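You operate a simulated robot arm through the tools that you are given. There is no shell and no other tool.

You run a simulated robot arm. Do the job below in one go: nothing can be reset, and whatever is moved stays where it is left.

Task
Wax the middle of the beech board's top.
Fine: lay the lid beside the tin; pad back on its mat, lid back on the tin. A coat counts when it lies all over at full strength: go over it till it gets no stronger.

The check looks at the end state, three seconds after you hand in, the way a careful person would. Anything else that was tipped, shoved, dropped, spilled or broken makes it a failure. Lids that push on must go on centred and level and be pressed home; caps that screw on are set level and turned clockwise until they are tight.

Robot
A 6-joint arm with a two-finger parallel gripper, fixed in place. Base frame: the origin is at the foot of the arm, x ahead of it, y to its left, z up; the work surface is at about z = 900. Lengths are in mm, angles in rad, forces in N, time in s.
With the tool pointing down near the work surface it reaches from about 240 to 660 mm from the base axis. Its first joint turns from -1.152 to 1.152 rad. Payload 2.9 kg.
Tool frame: the origin (TCP) lies between the finger pads and is the grasp point; the fingertips stand 30 mm ahead of it; z points along the fingers, y is the line along which they close. Largest opening 110 mm; finger width 20, thickness 10; the body of the gripper, 48 by 112 mm, starts 55 mm behind the TCP.
Orientation is that of the tool frame in the base frame, as a unit quaternion [x, y, z, w]. With the fingers straight down and closing along the base's y, the tool's x points along the base's -x, its y along +y and its z along -z.

Tools
- The arm moves only by the tool arm_command. Its argument "targets" is a list of rows, each a list of 6 numbers: the shift along the tool's x, y, z in mm, then the turn, a rotation vector about the tool's x, y, z in rad. In form: [[dx, dy, dz, rx, ry, rz], ...]. A call has 1 to 20 rows; each row is the pose to reach, as a shift and turn from the pose commanded when the call began, along the tool's axes at that moment. "claw" is the gripper command, from -1 (fully open) to 1 (shut), values between in proportion, set as the call begins (left out, the last holds). Each row takes 0.2 s and may step no farther than 50 mm and 0.15 rad from the row before; otherwise, or with a gripper value out of range, the whole call is refused. Where a pose cannot be reached the arm comes as near as it can. A force on the tool above 40 N (or 10 N above the force at the start of the call, whichever is more), or a blocked arm, ends the call early, and 0.2 s more pass. Each finger travels about 108 mm/s and halts on what it meets, pressing with about 29 N; the grip force reading is that of the motor and also rises with nothing between the fingers. The clock runs only during rows and for 0.2 s after the last one: add rows that repeat a pose to give the fingers time. It gives the time, the measured TCP pose, the force on the tool (base axes), the opening and the grip force at its end, in the units of the frame above (readings bear some noise), with the torque about the TCP (base axes, N m) and any sound that the robot's microphone picked up.
- Cameras (640 x 400 px; columns grow to the right, rows downward): "scene" is fixed at [79.9, 425.5, 1403.1]; the picture's right is [-0.74, -0.68, 0.00], its down [-0.29, 0.32, -0.90] and it looks along [0.61, -0.66, -0.43] (base axes); focal length 358 px, centre (320, 200). "wrist" rides on the gripper at [72, 17, -103] in the tool frame; the picture's right is [-0.23, 0.97, 0.00], its down [-0.76, -0.18, -0.62] and it looks along [-0.61, -0.14, 0.78] (tool axes); focal length 222 px, centre (320, 200). There is no depth. A picture from a camera that has moved, and an enlarged one, comes with that camera's place and axes in the base frame and with its lens. The place of the scene camera against the robot may be out by one fixed shift of up to 12 mm in any direction.
- capture(camera): a new picture of that camera. The clock stands still meanwhile.
- close_up(camera, box): a new picture of the part [left, top, right, bottom] of that camera's present view, enlarged. The clock stands still meanwhile.
- finish_job(): hands the job in; it is judged then, once.

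Places have to be worked out from the pictures, the camera data and where the tool is seen. Open the gripper and draw the arm clear of the work before you hand the job in, unless the task says otherwise.

The tools are called after "Request:" as a command line: name --pt "numbers of a row" for each row, then --argument value for the rest, lists and objects as JSON in quotes. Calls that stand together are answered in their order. arm_command: Moves the arm, as the interface text tells. Its arguments: {"type":"object","properties":{"targets":{"type":"array"},"claw":{"type":"number"}},"required":["targets"]} The other tools are called the same way: capture (camera) takes a picture; close_up (camera, box) takes an enlarged picture of a part of a camera's view; finish_job () hands the job in.

At the start:

```text
t: 0.0
eef_pos: [417.5, 82.7, 1266.4]
ee_rot: [0.0, 1.0, 0.0, 0.001]
wrist_force: [-0.4, -0.6, 0.0]
moment: [-0.04, 0.02, 0.0]
gripper_width: 109.9
finger_force: 0.0
```

scene: 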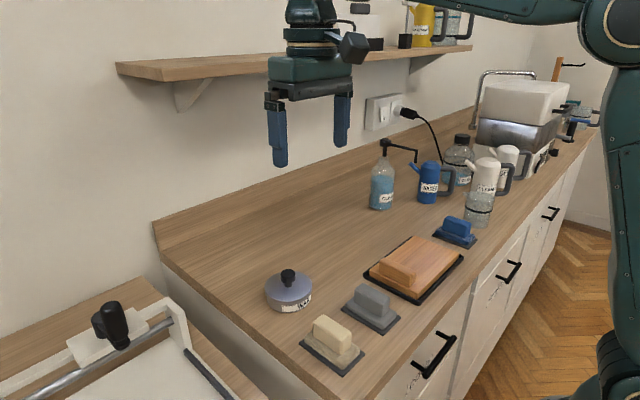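
wrist: 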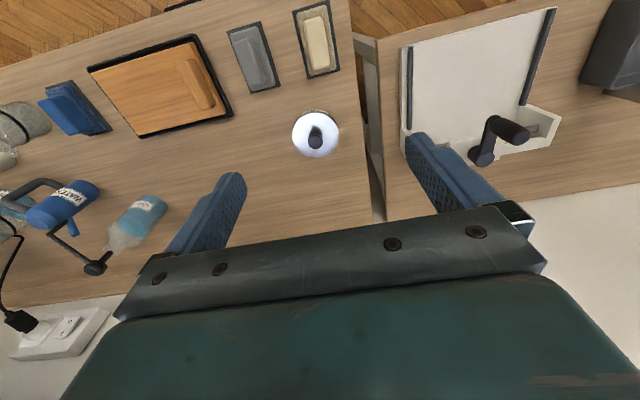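

I begin by looking closely at the tin, pads and board from both cameras before moving anything.

Request:
close_up --camera "scene" --box '[240, 200, 500, 390]'

Request:
close_up --camera "wrist" --box '[20, 0, 380, 220]'

Request:
close_up --camera "scene" --box '[340, 70, 640, 250]'

Request:
close_up --camera "scene" --box '[250, 250, 410, 380]'

```text
2.11 times, centred on (370, 295) of scene
camera zoom: at [79.9, 425.5, 1403.1], right [-0.74, -0.68, 0.0], down [-0.29, 0.32, -0.9], along [0.61, -0.66, -0.43], focal length 755 px, centre (215, 0)
```

zoom: 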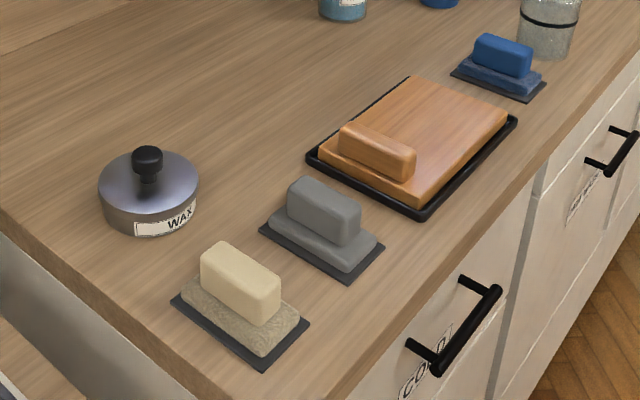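

```text
1.78 times, centred on (200, 110) of wrist
camera zoom: at [344.9, 99.0, 1370.6], right [0.23, 0.97, 0.0], down [0.76, -0.18, 0.62], along [0.61, -0.14, -0.78], focal length 395 px, centre (533, 360)
```

zoom: 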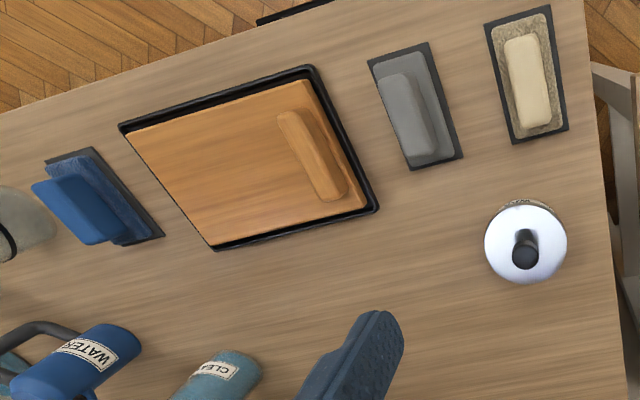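

```text
2.13 times, centred on (490, 160) of scene
camera zoom: at [79.9, 425.5, 1403.1], right [-0.74, -0.68, 0.0], down [-0.29, 0.32, -0.9], along [0.61, -0.66, -0.43], focal length 765 px, centre (-43, 285)
```

zoom: 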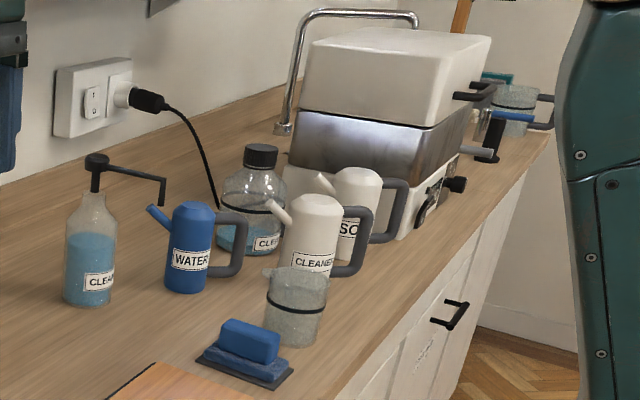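

```text
3.08 times, centred on (330, 315) of scene
camera zoom: at [79.9, 425.5, 1403.1], right [-0.74, -0.68, 0.0], down [-0.29, 0.32, -0.9], along [0.61, -0.66, -0.43], focal length 1103 px, centre (289, -154)
```

zoom: 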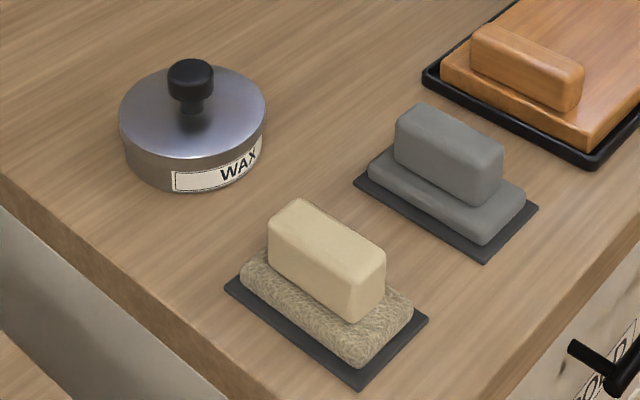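

The wrist view puts the tin at about (508, 52), the cream pad at (370, 89), the grey pad at (375, -19), the board at (375, -205) and the blue pad at (362, -400). I'll lower the wrist camera over the pads to see which one is the wax applicator.

Request:
arm_command --pt "20 -4 36 0 0 0" --pt "40 -8 72 0 0 0" --pt "60 -12 108 0 0 0" --pt "80 -16 144 0 0 0" --pt "100 -20 180 0 0 0" --pt "117 -23 216 0 0 0" --claw -1

Request:
capture --camera "wrist"

Request:
close_up --camera "wrist" --box '[160, 60, 440, 235]'

```text
t: 1.4
eef_pos: [298.9, 61.0, 1050.9]
ee_rot: [-0.001, 1.0, 0.0, 0.001]
wrist_force: [0.4, 0.4, 0.3]
moment: [-0.01, -0.02, -0.01]
gripper_width: 110.1
finger_force: 0.1
```

```text
taken
camera wrist: at [226.6, 77.4, 1155.3], right [0.23, 0.97, 0.0], down [0.76, -0.18, 0.62], along [0.61, -0.14, -0.78], focal length 222 px, centre (320, 200)
```

wrist: 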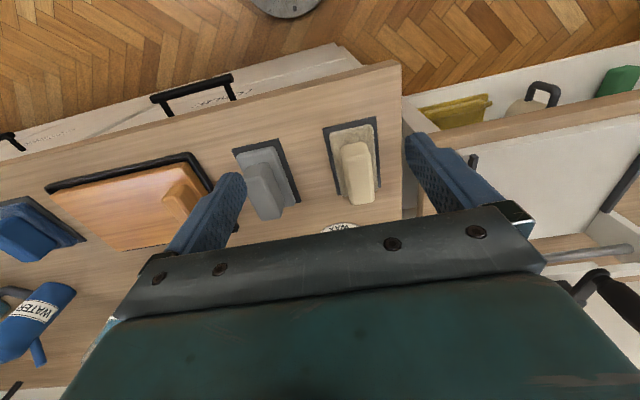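

```text
2.29 times, centred on (300, 148) of wrist
camera zoom: at [226.6, 77.4, 1155.3], right [0.23, 0.97, 0.0], down [0.76, -0.18, 0.62], along [0.61, -0.14, -0.78], focal length 508 px, centre (366, 320)
```

zoom: 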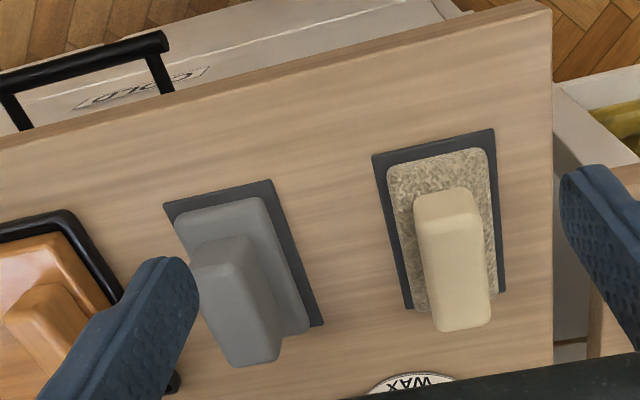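

The cream pad is fleecy and the grey one is smooth; neither carries a label. I'll move over the board and look at it, its block and the blue pad.

Request:
arm_command --pt "-6 -42 -6 0 0 0" --pt "-12 -84 -12 0 0 0" --pt "-18 -126 -18 0 0 0" --pt "-24 -168 -24 0 0 0" --pt "-31 -211 -29 0 0 0"

Request:
capture --camera "wrist"

Request:
close_up --camera "wrist" --box '[60, 40, 380, 240]'

Request:
close_up --camera "scene" --box '[340, 200, 500, 310]'

```text
t: 2.6
eef_pos: [330.2, -151.5, 1079.2]
ee_rot: [-0.001, 1.0, 0.0, -0.001]
wrist_force: [0.4, -0.4, -0.8]
moment: [0.03, -0.04, -0.02]
gripper_width: 110.2
finger_force: 0.1
```

```text
taken
camera wrist: at [257.8, -134.9, 1184.1], right [0.23, 0.97, 0.0], down [0.76, -0.18, 0.62], along [0.61, -0.14, -0.78], focal length 222 px, centre (320, 200)
```

wrist: 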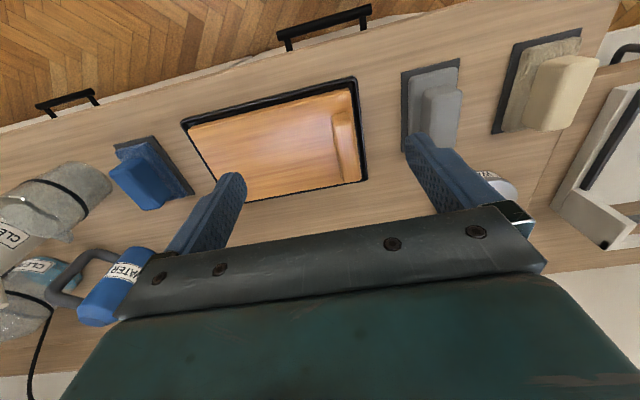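

```text
2.00 times, centred on (220, 140) of wrist
camera zoom: at [257.8, -134.9, 1184.1], right [0.23, 0.97, 0.0], down [0.76, -0.18, 0.62], along [0.61, -0.14, -0.78], focal length 444 px, centre (520, 320)
```

zoom: 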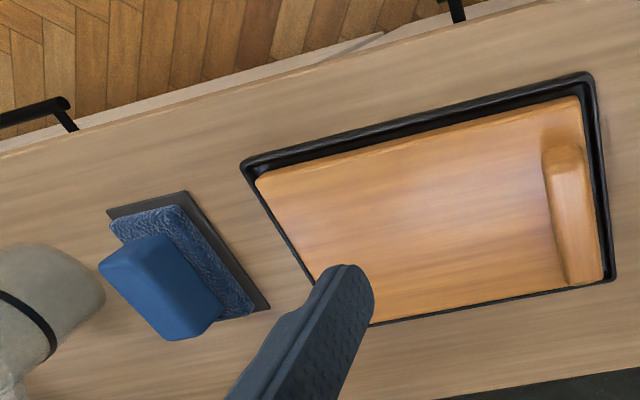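

```text
3.64 times, centred on (420, 255) of scene
camera zoom: at [79.9, 425.5, 1403.1], right [-0.74, -0.68, 0.0], down [-0.29, 0.32, -0.9], along [0.61, -0.66, -0.43], focal length 1304 px, centre (-44, 0)
```

zoom: 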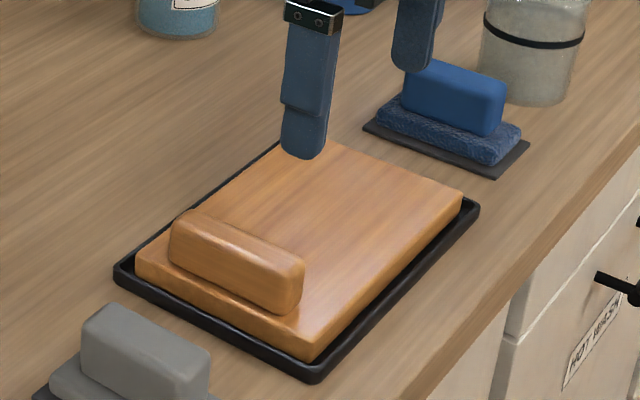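

The blue pad looks like wet terry, and the board carries a fixed-looking block at its +y end. I'll enlarge the pads further to tell the grey and cream materials apart.

Request:
close_up --camera "scene" --box '[335, 275, 405, 340]'

Request:
close_up --camera "scene" --box '[295, 310, 370, 380]'

Request:
close_up --camera "scene" --box '[425, 205, 485, 260]'

Request:
close_up --camera "wrist" --box '[390, 20, 630, 170]'

Request:
close_up --camera "scene" --box '[255, 260, 325, 320]'

```text
6.15 times, centred on (370, 308) of scene
camera zoom: at [79.9, 425.5, 1403.1], right [-0.74, -0.68, 0.0], down [-0.29, 0.32, -0.9], along [0.61, -0.66, -0.43], focal length 2206 px, centre (12, -462)
```

zoom: 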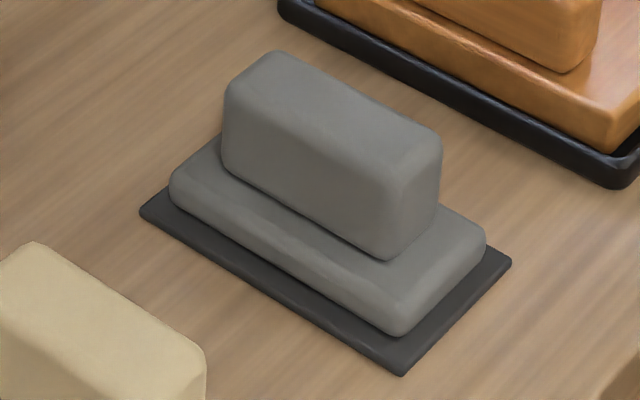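

```text
5.71 times, centred on (332, 345) of scene
camera zoom: at [79.9, 425.5, 1403.1], right [-0.74, -0.68, 0.0], down [-0.29, 0.32, -0.9], along [0.61, -0.66, -0.43], focal length 2049 px, centre (249, -629)
```

zoom: 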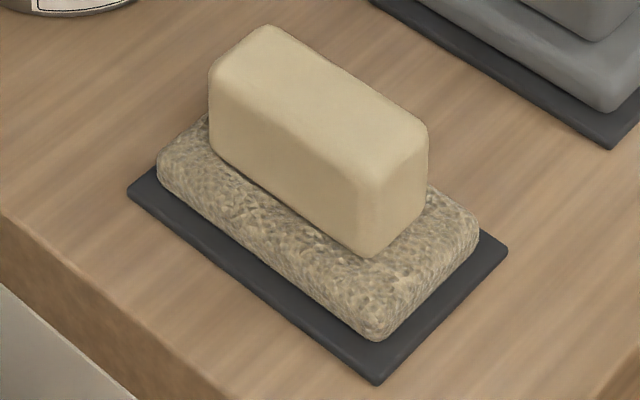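

```text
7.27 times, centred on (455, 232) of scene
camera zoom: at [79.9, 425.5, 1403.1], right [-0.74, -0.68, 0.0], down [-0.29, 0.32, -0.9], along [0.61, -0.66, -0.43], focal length 2608 px, centre (-662, -36)
```

zoom: 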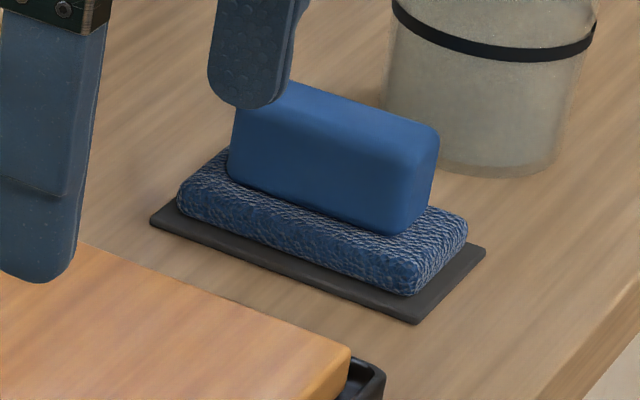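

```text
2.67 times, centred on (510, 95) of wrist
camera zoom: at [257.8, -134.9, 1184.1], right [0.23, 0.97, 0.0], down [0.76, -0.18, 0.62], along [0.61, -0.14, -0.78], focal length 592 px, centre (-187, 480)
```

zoom: 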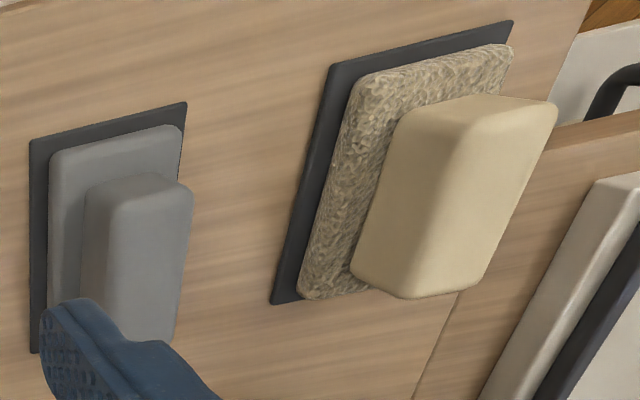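

```text
6.67 times, centred on (290, 290) of scene
camera zoom: at [79.9, 425.5, 1403.1], right [-0.74, -0.68, 0.0], down [-0.29, 0.32, -0.9], along [0.61, -0.66, -0.43], focal length 2390 px, centre (520, -400)
```

zoom: 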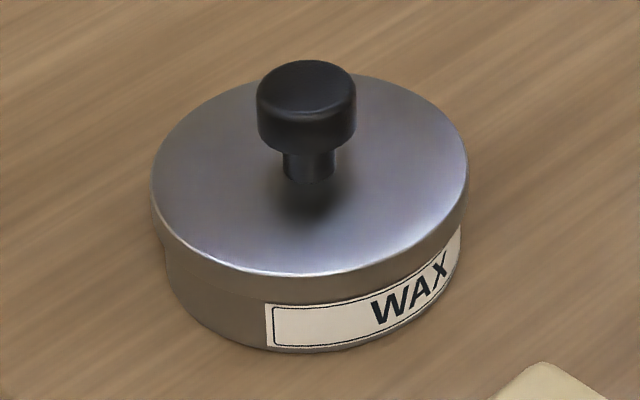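

The grey pad is plain smooth felt, the blue one is rough scrubbing cloth, and the cream one is an open-pored fleece applicator lying nearest the tin, so I judge the cream pad is for the wax. Next I move above the tin to measure it.

Request:
arm_command --pt "-30 34 0 0 0 0" --pt "-60 68 0 0 0 0" --pt "-90 102 0 0 0 0" --pt "-119 136 0 0 0 0" --pt "-149 170 0 0 0 0" --pt "-178 203 0 0 0 0"

Request:
capture --camera "wrist"

Request:
close_up --camera "wrist" --box '[240, 60, 400, 160]'

Request:
close_up --camera "scene" --box '[240, 200, 340, 320]'

```text
t: 4.0
eef_pos: [510.4, 51.8, 1079.6]
ee_rot: [0.0, 1.0, -0.001, -0.001]
wrist_force: [-0.4, -0.6, 0.1]
moment: [0.02, 0.0, 0.02]
gripper_width: 110.0
finger_force: 0.1
```

```text
taken
camera wrist: at [438.6, 67.8, 1184.5], right [0.23, 0.97, 0.0], down [0.76, -0.18, 0.62], along [0.61, -0.14, -0.78], focal length 222 px, centre (320, 200)
```

wrist: 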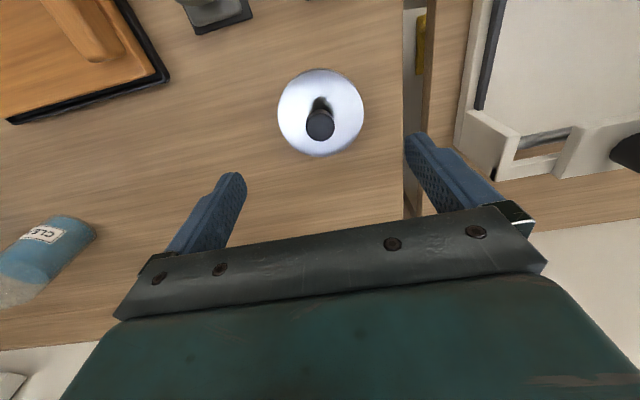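

```text
4.00 times, centred on (320, 110) of wrist
camera zoom: at [438.6, 67.8, 1184.5], right [0.23, 0.97, 0.0], down [0.76, -0.18, 0.62], along [0.61, -0.14, -0.78], focal length 888 px, centre (320, 560)
```

zoom: 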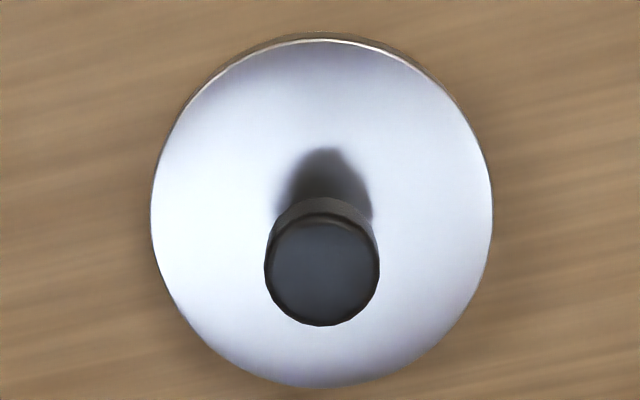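

```text
3.33 times, centred on (290, 260) of scene
camera zoom: at [79.9, 425.5, 1403.1], right [-0.74, -0.68, 0.0], down [-0.29, 0.32, -0.9], along [0.61, -0.66, -0.43], focal length 1195 px, centre (420, 0)
```

zoom: 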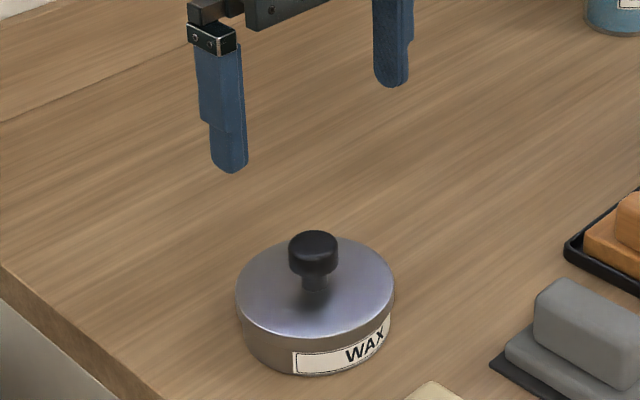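

The lid centre works out at about (516, 50.5), lid top z ≈ 930, 95 mm across, with the knob cap about 28 mm wide and its top near z ≈ 967. I descend to just above the knob and check the centring.

Request:
arm_command --pt "-3 -0.7 32 0 0 0" --pt "-6 -1.3 60 0 0 0" --pt "-6 -1.3 62 0 0 0"

Request:
capture --camera "wrist"

Request:
close_up --camera "wrist" --box '[220, 80, 440, 220]'

Request:
close_up --camera "scene" --box '[240, 220, 340, 320]'

```text
t: 4.8
eef_pos: [514.7, 50.6, 1015.8]
ee_rot: [0.0, 1.0, 0.0, 0.0]
wrist_force: [0.1, -0.5, -0.2]
moment: [-0.02, -0.04, -0.03]
gripper_width: 110.1
finger_force: 0.0
```

```text
taken
camera wrist: at [443.1, 66.9, 1120.2], right [0.23, 0.97, 0.0], down [0.76, -0.18, 0.62], along [0.61, -0.14, -0.78], focal length 222 px, centre (320, 200)
```

wrist: 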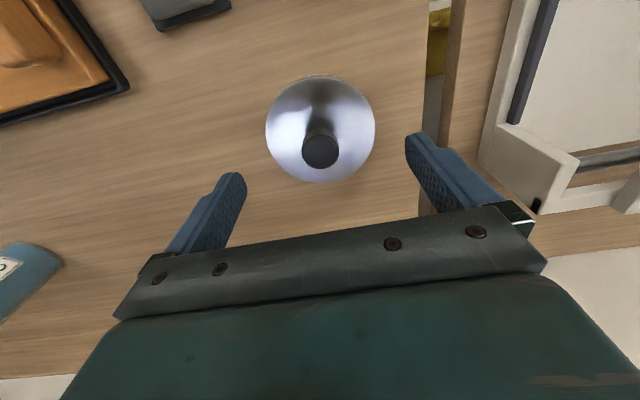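

```text
2.86 times, centred on (330, 150) of wrist
camera zoom: at [443.1, 66.9, 1120.2], right [0.23, 0.97, 0.0], down [0.76, -0.18, 0.62], along [0.61, -0.14, -0.78], focal length 635 px, centre (291, 343)
```

zoom: 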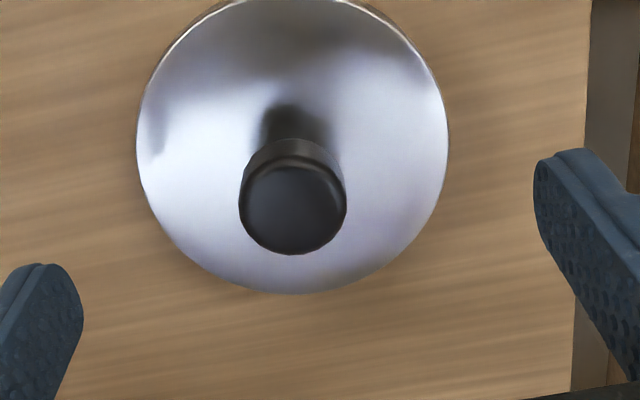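

```text
4.00 times, centred on (290, 270) of scene
camera zoom: at [79.9, 425.5, 1403.1], right [-0.74, -0.68, 0.0], down [-0.29, 0.32, -0.9], along [0.61, -0.66, -0.43], focal length 1434 px, centre (440, -80)
```

zoom: 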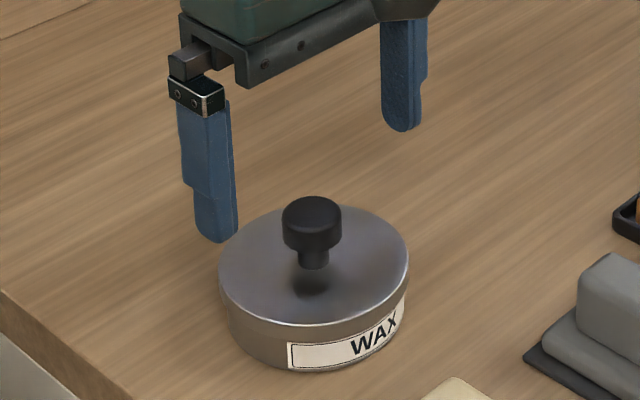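

Two views together give the tin axis at about (518, 50.3), lid top z ≈ 925 and knob top ≈ 964. I lower to TCP z ≈ 966 with the fingers open, so the tips stay clear of the lid.

Request:
arm_command --pt "-3.3 -0.3 25 0 0 0" --pt "-3.3 -0.3 50 0 0 0" --pt "-3.3 -0.3 50 0 0 0"

Request:
capture --camera "wrist"

Request:
close_up --camera "scene" --box '[240, 220, 340, 320]'

```text
t: 5.6
eef_pos: [518.8, 51.0, 967.6]
ee_rot: [-0.001, 1.0, 0.0, 0.0]
wrist_force: [-0.3, -1.0, 0.1]
moment: [0.01, 0.0, 0.02]
gripper_width: 110.1
finger_force: 0.0
```

```text
taken
camera wrist: at [445.8, 67.7, 1070.9], right [0.23, 0.97, 0.0], down [0.76, -0.18, 0.62], along [0.61, -0.14, -0.78], focal length 222 px, centre (320, 200)
```

wrist: 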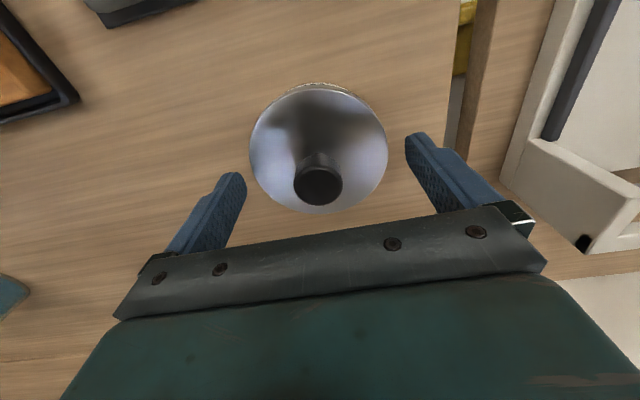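

```text
4.00 times, centred on (290, 270) of scene
camera zoom: at [79.9, 425.5, 1403.1], right [-0.74, -0.68, 0.0], down [-0.29, 0.32, -0.9], along [0.61, -0.66, -0.43], focal length 1434 px, centre (440, -80)
```

zoom: 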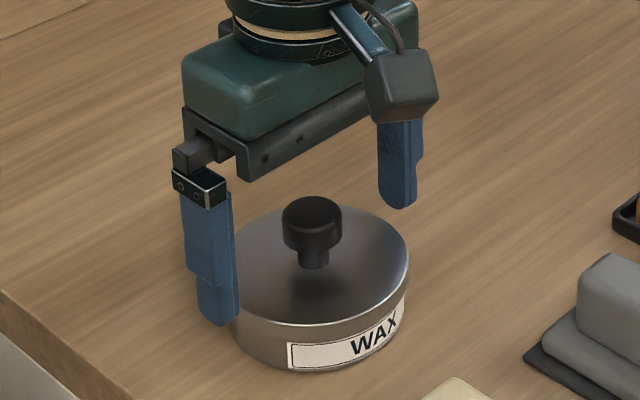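

The knob sits at about (518, 50), within a millimetre of the tool. I close on it.

Request:
arm_command --pt "0 0 0 0 0 0" --pt "0 0 0 0 0 0" --pt "0 0 0 0 0 0" --pt "0 0 0 0 0 0" --claw 1

Request:
close_up --camera "scene" --box '[240, 220, 340, 320]'

Request:
capture --camera "wrist"

```text
t: 6.6
eef_pos: [518.2, 52.2, 966.5]
ee_rot: [0.0, 1.0, -0.001, 0.0]
wrist_force: [0.3, -2.2, 0.7]
moment: [-0.08, -0.01, -0.01]
gripper_width: 27.6
finger_force: 28.9
heard: snap
```

```text
4.00 times, centred on (290, 270) of scene
camera zoom: at [79.9, 425.5, 1403.1], right [-0.74, -0.68, 0.0], down [-0.29, 0.32, -0.9], along [0.61, -0.66, -0.43], focal length 1434 px, centre (440, -80)
```

zoom: 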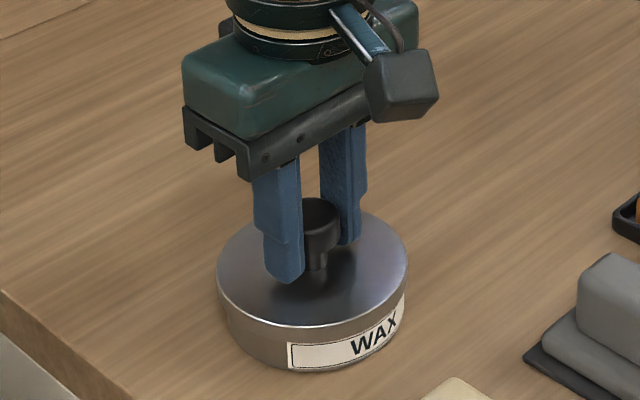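

```text
taken
camera wrist: at [445.8, 67.5, 1071.1], right [0.23, 0.97, 0.0], down [0.76, -0.18, 0.62], along [0.61, -0.14, -0.78], focal length 222 px, centre (320, 200)
```

wrist: 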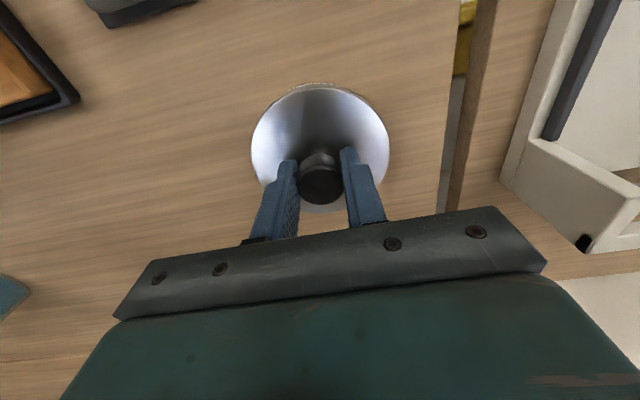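

Gripped at 27.6 mm; a snap was heard, possibly the lid's push fit letting go. I lift gently straight up 30 mm and look whether only the lid comes.

Request:
arm_command --pt "0 0 -3 0 0 0" --pt "0 0 -8 0 0 0" --pt "0 0 -16 0 0 0" --pt "0 0 -24 0 0 0" --pt "0 0 -30 0 0 0"

Request:
close_up --camera "scene" --box '[240, 220, 340, 320]'

```text
t: 7.8
eef_pos: [519.3, 51.7, 997.2]
ee_rot: [0.0, 1.0, -0.001, 0.0]
wrist_force: [0.2, -0.2, 0.2]
moment: [-0.01, 0.0, -0.02]
gripper_width: 27.5
finger_force: 29.2
```

```text
4.00 times, centred on (290, 270) of scene
camera zoom: at [79.9, 425.5, 1403.1], right [-0.74, -0.68, 0.0], down [-0.29, 0.32, -0.9], along [0.61, -0.66, -0.43], focal length 1434 px, centre (440, -80)
```

zoom: 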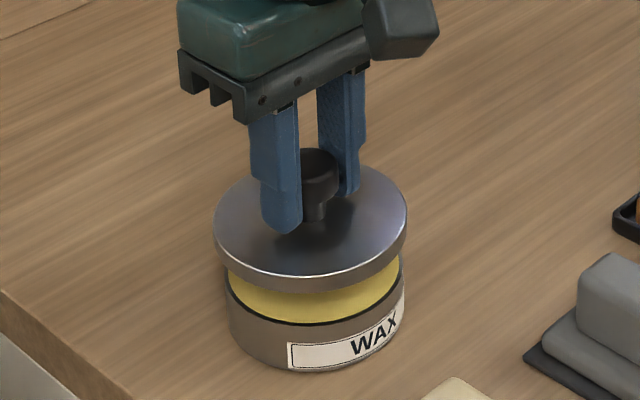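

Only the lid came up; the tin stayed put with yellow wax up near its rim. The bench to its right, around (519, -75), is clear, so I carry the lid there and lower to just above the bench.

Request:
arm_command --pt "0 0 -12 0 0 0" --pt "0 -40 -12 0 0 0" --pt "0 -80 -12 0 0 0" --pt "0 -126 -12 0 0 0" --pt "0 -126 -12 0 0 0" --pt "0 -126 15 0 0 0" --pt "0 -126 40 0 0 0" --pt "0 -126 40 0 0 0"

Request:
close_up --camera "scene" --box '[240, 190, 420, 310]'

Request:
capture --camera "wrist"

```text
t: 9.6
eef_pos: [519.7, -76.0, 956.3]
ee_rot: [-0.001, 1.0, 0.0, 0.0]
wrist_force: [0.3, 0.5, -0.4]
moment: [-0.02, -0.02, -0.04]
gripper_width: 27.6
finger_force: 29.5
```

```text
3.33 times, centred on (330, 250) of scene
camera zoom: at [79.9, 425.5, 1403.1], right [-0.74, -0.68, 0.0], down [-0.29, 0.32, -0.9], along [0.61, -0.66, -0.43], focal length 1195 px, centre (287, 33)
```

zoom: 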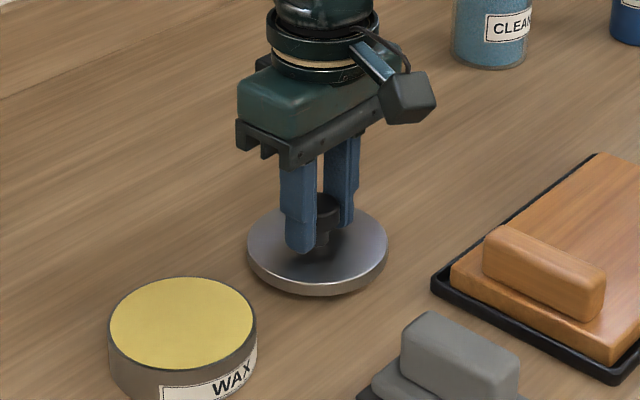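

```text
taken
camera wrist: at [447.0, -59.7, 1061.1], right [0.23, 0.97, 0.0], down [0.76, -0.18, 0.62], along [0.61, -0.14, -0.78], focal length 222 px, centre (320, 200)
```

wrist: 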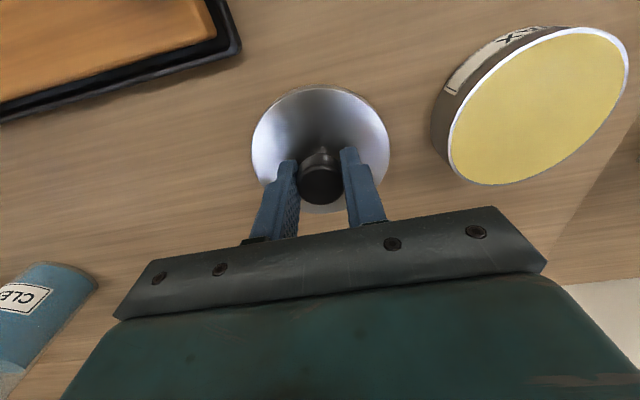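

The wax lies almost level with the rim, and the lid hangs a few mm above the bench. I lower it in small steps and watch the force.

Request:
arm_command --pt "0 0 2 0 0 0" --pt "0 0 4 0 0 0" --pt "0 0 5 0 0 0"

Request:
close_up --camera "scene" --box '[300, 240, 370, 290]'

```text
t: 10.4
eef_pos: [517.9, -75.2, 953.5]
ee_rot: [-0.001, 1.0, 0.0, 0.0]
wrist_force: [-0.1, 0.1, -0.8]
moment: [-0.01, -0.01, 0.03]
gripper_width: 27.6
finger_force: 29.5
```

```text
8.00 times, centred on (335, 265) of scene
camera zoom: at [79.9, 425.5, 1403.1], right [-0.74, -0.68, 0.0], down [-0.29, 0.32, -0.9], along [0.61, -0.66, -0.43], focal length 2868 px, centre (200, -320)
```

zoom: 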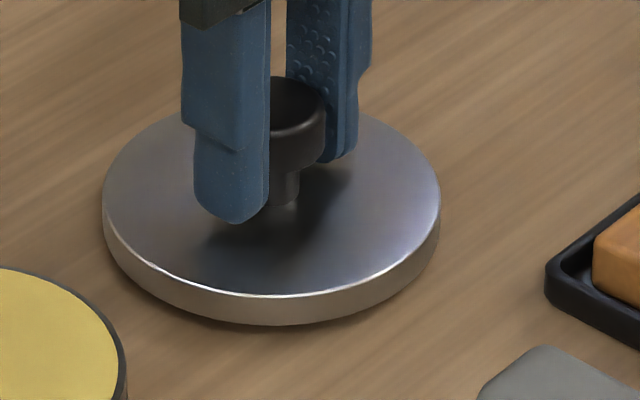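

No contact force yet, so I keep lowering in 1 mm steps.

Request:
arm_command --pt "0 0 1 0 0 0" --pt "0 0 2 0 0 0" --pt "0 0 3 0 0 0"

Request:
close_up --camera "scene" --box '[300, 240, 370, 290]'

```text
t: 11.2
eef_pos: [520.6, -75.1, 949.6]
ee_rot: [-0.001, 1.0, 0.0, -0.001]
wrist_force: [-0.9, 0.0, -0.2]
moment: [-0.02, -0.02, -0.01]
gripper_width: 27.6
finger_force: 29.3
```

```text
8.00 times, centred on (335, 265) of scene
camera zoom: at [79.9, 425.5, 1403.1], right [-0.74, -0.68, 0.0], down [-0.29, 0.32, -0.9], along [0.61, -0.66, -0.43], focal length 2868 px, centre (200, -320)
```

zoom: 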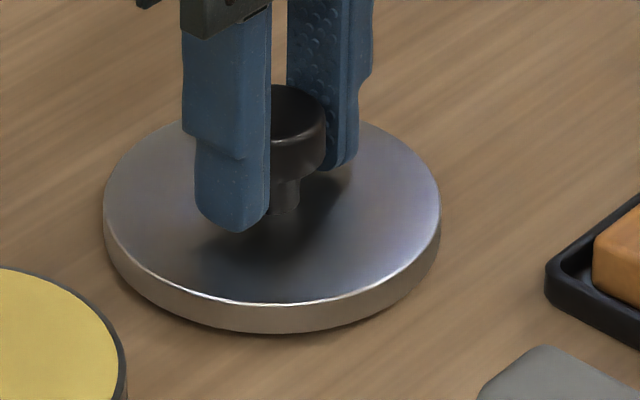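

The force is still near zero; I continue down in 1 mm steps, expecting contact soon.

Request:
arm_command --pt "0 0 1 0 0 0" --pt "0 0 2 0 0 0"

Request:
close_up --camera "scene" --box '[300, 240, 370, 290]'

```text
t: 11.8
eef_pos: [519.1, -75.2, 947.4]
ee_rot: [0.0, 1.0, 0.0, 0.0]
wrist_force: [-1.7, 0.6, -0.2]
moment: [-0.02, 0.01, -0.01]
gripper_width: 27.4
finger_force: 29.4
```

```text
8.00 times, centred on (335, 265) of scene
camera zoom: at [79.9, 425.5, 1403.1], right [-0.74, -0.68, 0.0], down [-0.29, 0.32, -0.9], along [0.61, -0.66, -0.43], focal length 2868 px, centre (200, -320)
```

zoom: 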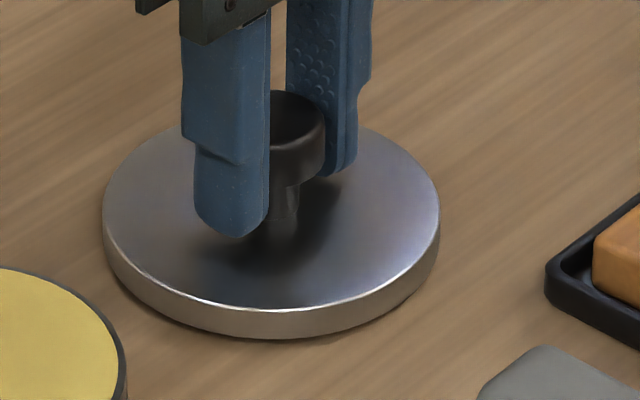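

Request:
arm_command --pt "0 0 1 0 0 0" --pt "0 0 2 0 0 0"

Request:
close_up --camera "scene" --box '[300, 240, 370, 290]'

```text
t: 12.4
eef_pos: [519.7, -75.3, 944.6]
ee_rot: [0.0, 1.0, 0.0, 0.0]
wrist_force: [-0.2, -0.7, -1.0]
moment: [0.03, 0.02, 0.04]
gripper_width: 27.6
finger_force: 29.1
```

```text
8.00 times, centred on (335, 265) of scene
camera zoom: at [79.9, 425.5, 1403.1], right [-0.74, -0.68, 0.0], down [-0.29, 0.32, -0.9], along [0.61, -0.66, -0.43], focal length 2868 px, centre (200, -320)
```

zoom: 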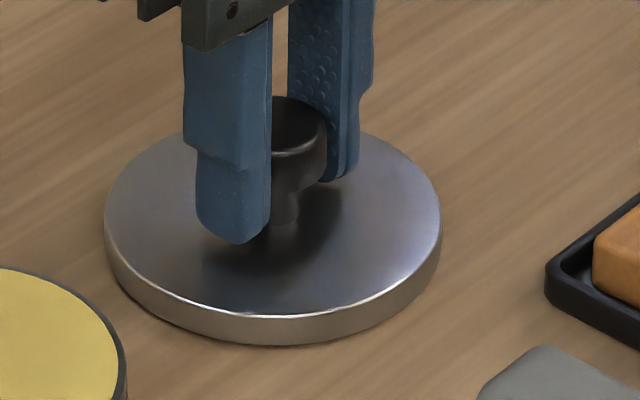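

The lid is still moving down freely, so there is no contact yet; I go on.

Request:
arm_command --pt "0 0 1 0 0 0" --pt "0 0 2 0 0 0"

Request:
close_up --camera "scene" --box '[300, 240, 370, 290]'

```text
t: 13.0
eef_pos: [518.4, -75.1, 943.9]
ee_rot: [-0.001, 1.0, 0.001, 0.0]
wrist_force: [-0.5, -0.5, 0.7]
moment: [0.1, 0.02, -0.01]
gripper_width: 27.3
finger_force: 28.4
```

```text
8.00 times, centred on (335, 265) of scene
camera zoom: at [79.9, 425.5, 1403.1], right [-0.74, -0.68, 0.0], down [-0.29, 0.32, -0.9], along [0.61, -0.66, -0.43], focal length 2868 px, centre (200, -320)
```

zoom: 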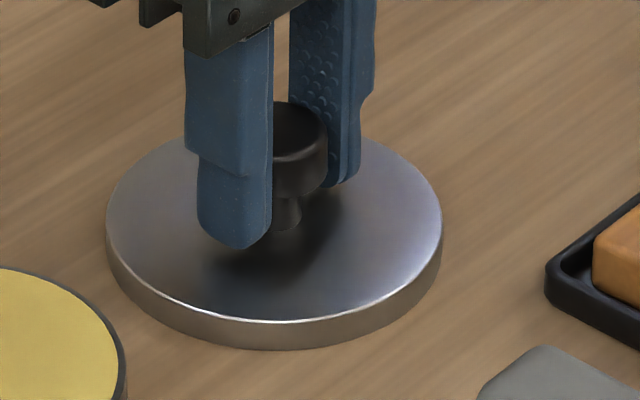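

A small moment appeared, perhaps the first touch. One more millimetre.

Request:
arm_command --pt "0 0 1 0 0 0"

Request:
close_up --camera "scene" --box '[300, 240, 370, 290]'

```text
t: 13.4
eef_pos: [519.2, -75.5, 943.9]
ee_rot: [0.0, 1.0, 0.0, -0.001]
wrist_force: [-5.4, 0.7, 9.9]
moment: [0.05, 0.16, 0.05]
gripper_width: 27.7
finger_force: 29.7
```

```text
8.00 times, centred on (335, 265) of scene
camera zoom: at [79.6, 425.5, 1403.1], right [-0.74, -0.68, 0.0], down [-0.29, 0.32, -0.9], along [0.61, -0.66, -0.43], focal length 2868 px, centre (200, -320)
```

zoom: 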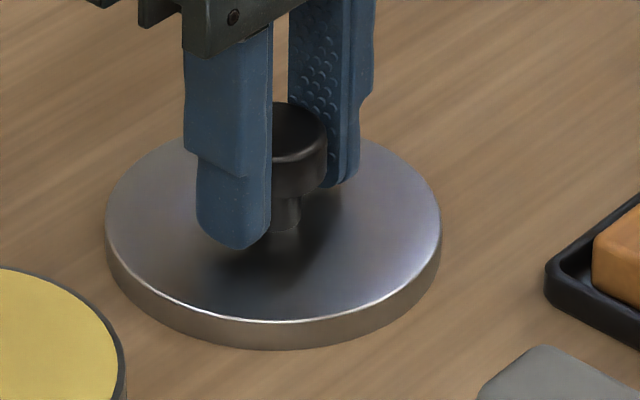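

Contact at TCP z ≈ 943.5 with about 10 N; the lid is down flat. I back off 0.5 mm while opening moderately, then rise.

Request:
arm_command --pt "0 0 -0.5 0 0 0" --pt "0 0 -0.5 0 0 0" --pt "0 0 -0.5 0 0 0" --claw -0.2

Request:
arm_command --pt "0 0 -20 0 0 0" --pt "0 0 -60 0 0 0" --pt "0 0 -100 0 0 0" --pt "0 0 -136 0 0 0"

Request:
capture --camera "wrist"

Request:
close_up --camera "scene" --box '[240, 200, 440, 380]'

```text
t: 14.2
eef_pos: [520.3, -75.9, 942.6]
ee_rot: [-0.001, 1.0, -0.001, 0.001]
wrist_force: [0.3, -0.4, -0.3]
moment: [0.01, 0.01, 0.01]
gripper_width: 65.9
finger_force: 0.0
```

```text
t: 15.2
eef_pos: [516.1, -77.7, 1078.9]
ee_rot: [0.0, 1.0, 0.0, 0.0]
wrist_force: [0.1, -0.1, 0.3]
moment: [-0.05, -0.01, -0.03]
gripper_width: 66.0
finger_force: 0.2
```

```text
taken
camera wrist: at [445.2, -61.0, 1183.4], right [0.23, 0.97, 0.0], down [0.76, -0.18, 0.62], along [0.61, -0.14, -0.78], focal length 222 px, centre (320, 200)
```

wrist: 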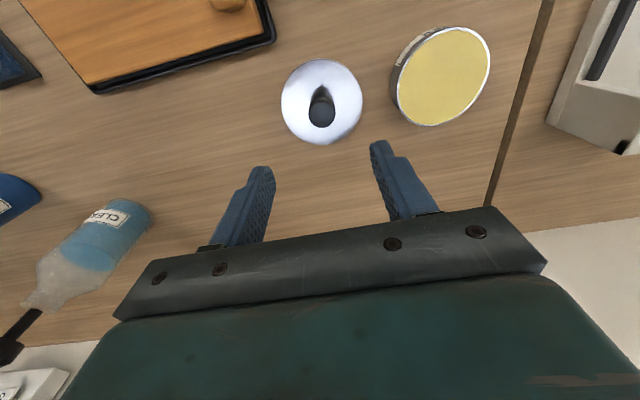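

```text
2.22 times, centred on (340, 290) of scene
camera zoom: at [79.9, 425.5, 1403.1], right [-0.74, -0.68, 0.0], down [-0.29, 0.32, -0.9], along [0.61, -0.66, -0.43], focal length 797 px, centre (276, 0)
```

zoom: 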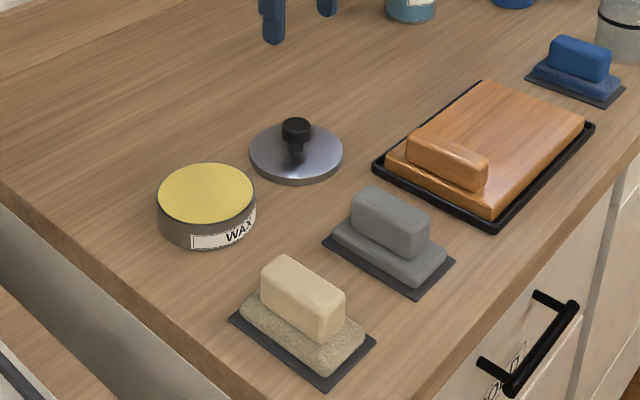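

The lid lies flat at (519, -75) and the tin has not moved. Now I move above the cream pad to measure it.

Request:
arm_command --pt "30 33 0 0 0 0" --pt "60 66 0 0 0 0" --pt "90 100 0 0 0 0" --pt "120 133 0 0 0 0" --pt "148 165 0 0 0 0" --pt "148 165 0 0 0 0" --claw -0.4

Request:
capture --camera "wrist"

Request:
close_up --camera "wrist" --box '[240, 50, 400, 150]'

```text
t: 16.6
eef_pos: [372.3, 90.7, 1079.4]
ee_rot: [0.0, 1.0, -0.001, 0.0]
wrist_force: [-0.3, -0.6, -0.6]
moment: [0.02, 0.03, 0.01]
gripper_width: 76.9
finger_force: 0.0
```

```text
taken
camera wrist: at [301.0, 106.5, 1183.3], right [0.23, 0.97, 0.0], down [0.76, -0.18, 0.62], along [0.61, -0.14, -0.78], focal length 222 px, centre (320, 200)
```

wrist: 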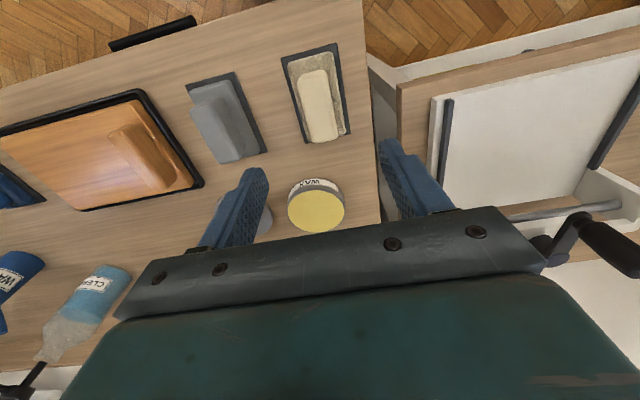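

```text
4.00 times, centred on (320, 100) of wrist
camera zoom: at [301.0, 106.5, 1183.3], right [0.23, 0.97, 0.0], down [0.76, -0.18, 0.62], along [0.61, -0.14, -0.78], focal length 888 px, centre (320, 600)
```

zoom: 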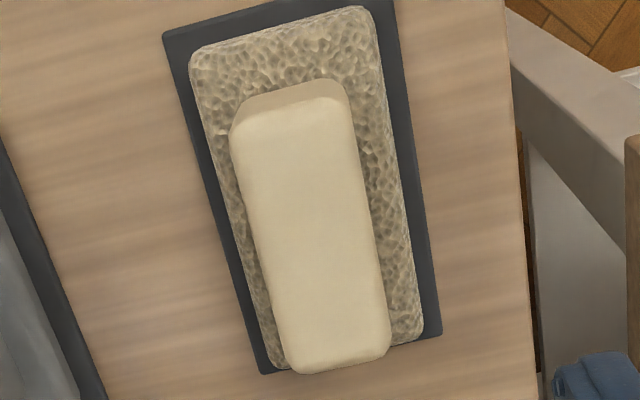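

The cream pad's mat spans x 322–422, y 59–120, square to the axes; its handle is about 29 mm wide, centred at (372, 89.5), top near z ≈ 945. I descend over the handle and look before closing.

Request:
arm_command --pt "0 -1 40 0 0 0" --pt "0 -1 80 0 0 0" --pt "0 -1 108 0 0 0" --pt "0 -1 125 0 0 0" --pt "0 -1 125 0 0 0"

Request:
close_up --camera "scene" --box '[280, 280, 390, 390]'

Request:
capture --camera "wrist"

```text
t: 17.8
eef_pos: [371.0, 89.0, 953.7]
ee_rot: [-0.001, 1.0, 0.0, 0.0]
wrist_force: [-0.7, 0.3, 0.4]
moment: [-0.05, 0.03, 0.0]
gripper_width: 76.9
finger_force: 0.1
```

```text
3.64 times, centred on (335, 335) of scene
camera zoom: at [79.9, 425.5, 1403.1], right [-0.74, -0.68, 0.0], down [-0.29, 0.32, -0.9], along [0.61, -0.66, -0.43], focal length 1304 px, centre (266, -291)
```

zoom: 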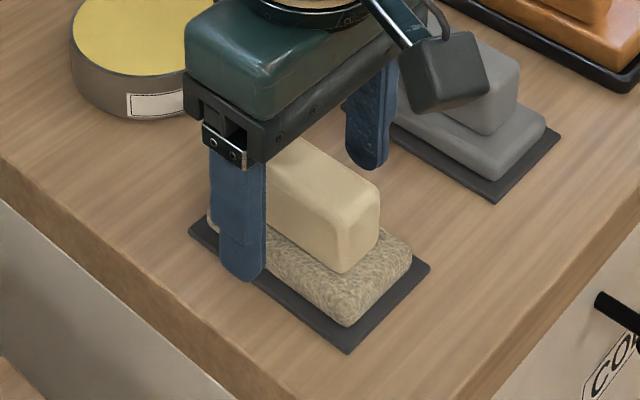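

```text
taken
camera wrist: at [298.7, 105.4, 1058.0], right [0.23, 0.97, 0.0], down [0.76, -0.18, 0.62], along [0.61, -0.14, -0.78], focal length 222 px, centre (320, 200)
```

wrist: 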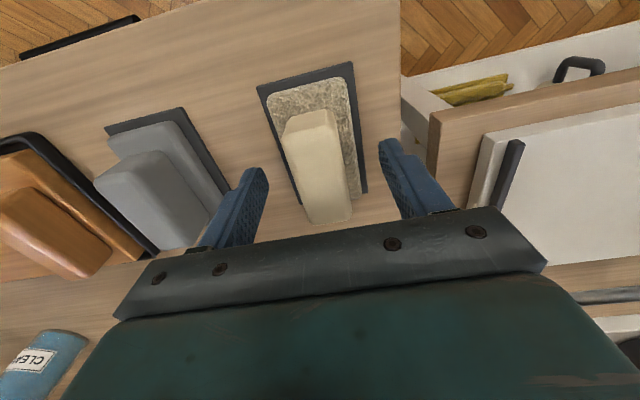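

The handle sits centred between the fingers. I close on it.

Request:
arm_command --pt "0 0 0 0 0 0" --pt "0 0 0 0 0 0" --pt "0 0 0 0 0 0" --pt "0 0 0 0 0 0" --claw 1

Request:
close_up --camera "scene" --box '[280, 280, 390, 390]'

```text
t: 18.8
eef_pos: [370.5, 88.9, 954.4]
ee_rot: [-0.001, 1.0, -0.001, 0.0]
wrist_force: [0.0, 0.4, 0.0]
moment: [-0.02, -0.03, 0.0]
gripper_width: 29.2
finger_force: 29.0
```

```text
3.64 times, centred on (335, 335) of scene
camera zoom: at [79.9, 425.5, 1403.1], right [-0.74, -0.68, 0.0], down [-0.29, 0.32, -0.9], along [0.61, -0.66, -0.43], focal length 1304 px, centre (266, -291)
```

zoom: 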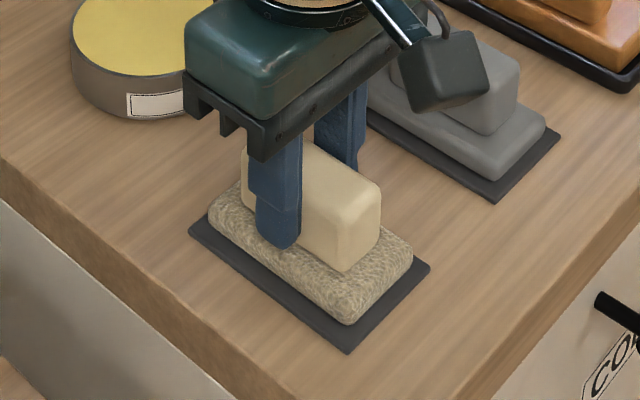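

The pad is gripped at 29.2 mm. I lift it and tilt it so the scene camera can see the underside, to confirm this is the clean applicator.

Request:
arm_command --pt "0 0 -10 0 0 0" --pt "0 0 -40 0 0 0" --pt "0 0 -85 0 0 0" --pt "0 0 -130 0 0 0" --pt "0 0 -175 0 0 0" --pt "0 0 -220 0 0 0"

Request:
close_up --camera "scene" --box '[260, 180, 420, 390]'

Request:
arm_command --pt "0 0 0 -0.14 0 0" --pt "0 0 0 -0.28 0 0" --pt "0 0 0 -0.42 0 0" --pt "0 0 0 -0.56 0 0" --pt "0 0 0 -0.7 0 0" --pt "0 0 0 -0.84 0 0" --pt "0 0 0 -0.98 0 0" --pt "0 0 0 -1.1 0 0"

Request:
capture --camera "scene"

```text
t: 20.2
eef_pos: [370.6, 88.3, 1176.3]
ee_rot: [-0.001, 1.0, -0.001, 0.0]
wrist_force: [0.9, -0.7, -2.1]
moment: [0.06, -0.01, -0.02]
gripper_width: 29.4
finger_force: 28.5
```

```text
1.90 times, centred on (340, 285) of scene
camera zoom: at [79.9, 425.5, 1403.1], right [-0.74, -0.68, 0.0], down [-0.29, 0.32, -0.9], along [0.61, -0.66, -0.43], focal length 683 px, centre (282, 38)
```

zoom: 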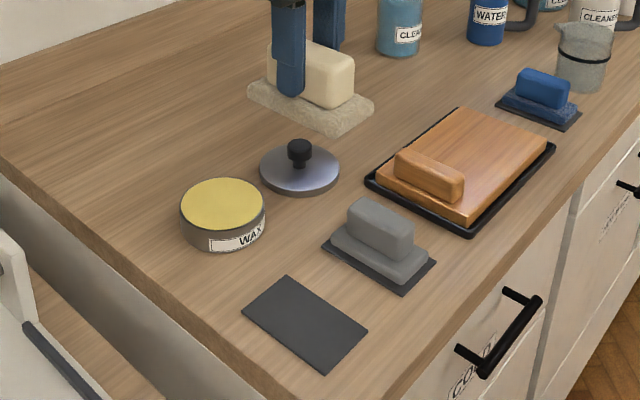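

```text
t: 22.0
eef_pos: [367.1, 111.1, 1148.4]
ee_rot: [0.001, 0.853, 0.522, 0.003]
wrist_force: [-0.5, 0.1, -1.4]
moment: [-0.04, -0.01, -0.01]
gripper_width: 29.4
finger_force: 29.2
out of reach, approached as far as the arm can: row 7, 8
```

```text
taken
```

scene: 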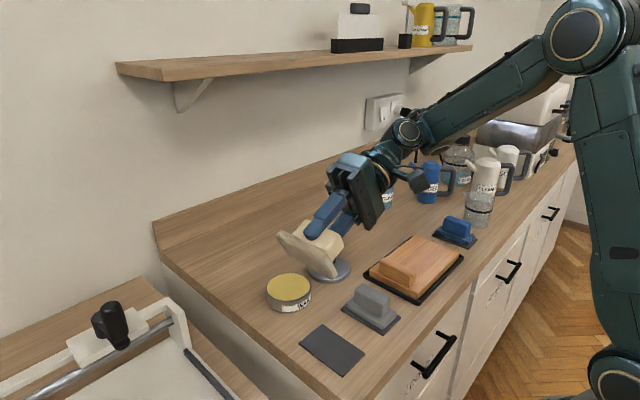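

The mat stayed in place. I enlarge the underside of the pad.

Request:
close_up --camera "scene" --box '[265, 190, 365, 290]'

Request:
close_up --camera "scene" --box '[310, 0, 480, 60]'

```text
4.00 times, centred on (315, 240) of scene
camera zoom: at [79.9, 425.5, 1403.1], right [-0.74, -0.68, 0.0], down [-0.29, 0.32, -0.9], along [0.61, -0.66, -0.43], focal length 1434 px, centre (340, 40)
```

zoom: 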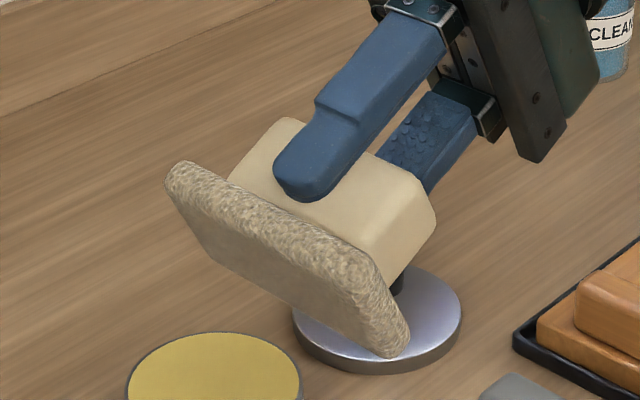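

```text
3.76 times, centred on (395, 30) of scene
camera zoom: at [79.9, 425.5, 1403.1], right [-0.74, -0.68, 0.0], down [-0.29, 0.32, -0.9], along [0.61, -0.66, -0.43], focal length 1350 px, centre (38, 840)
```

zoom: 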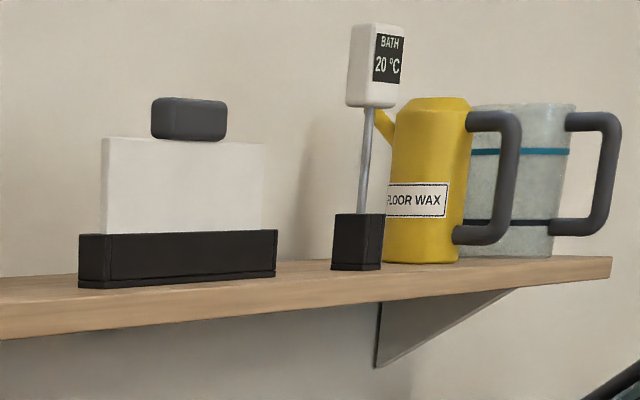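

The underside is clean, plain beige fleece, and the can on the shelf is floor wax, which I leave alone. I level the pad again.

Request:
arm_command --pt "0 0 0 0.14 0 0" --pt "0 0 0 0.28 0 0" --pt "0 0 0 0.42 0 0" --pt "0 0 0 0.56 0 0" --pt "0 0 0 0.7 0 0" --pt "0 0 0 0.84 0 0" --pt "0 0 0 0.98 0 0" --pt "0 0 0 1.1 0 0" --pt "0 0 0 1.1 0 0"

```text
t: 24.0
eef_pos: [366.0, 112.7, 1147.3]
ee_rot: [-0.001, 1.0, 0.0, 0.0]
wrist_force: [-0.7, -0.4, -0.7]
moment: [0.03, 0.01, 0.01]
gripper_width: 29.3
finger_force: 28.4
```

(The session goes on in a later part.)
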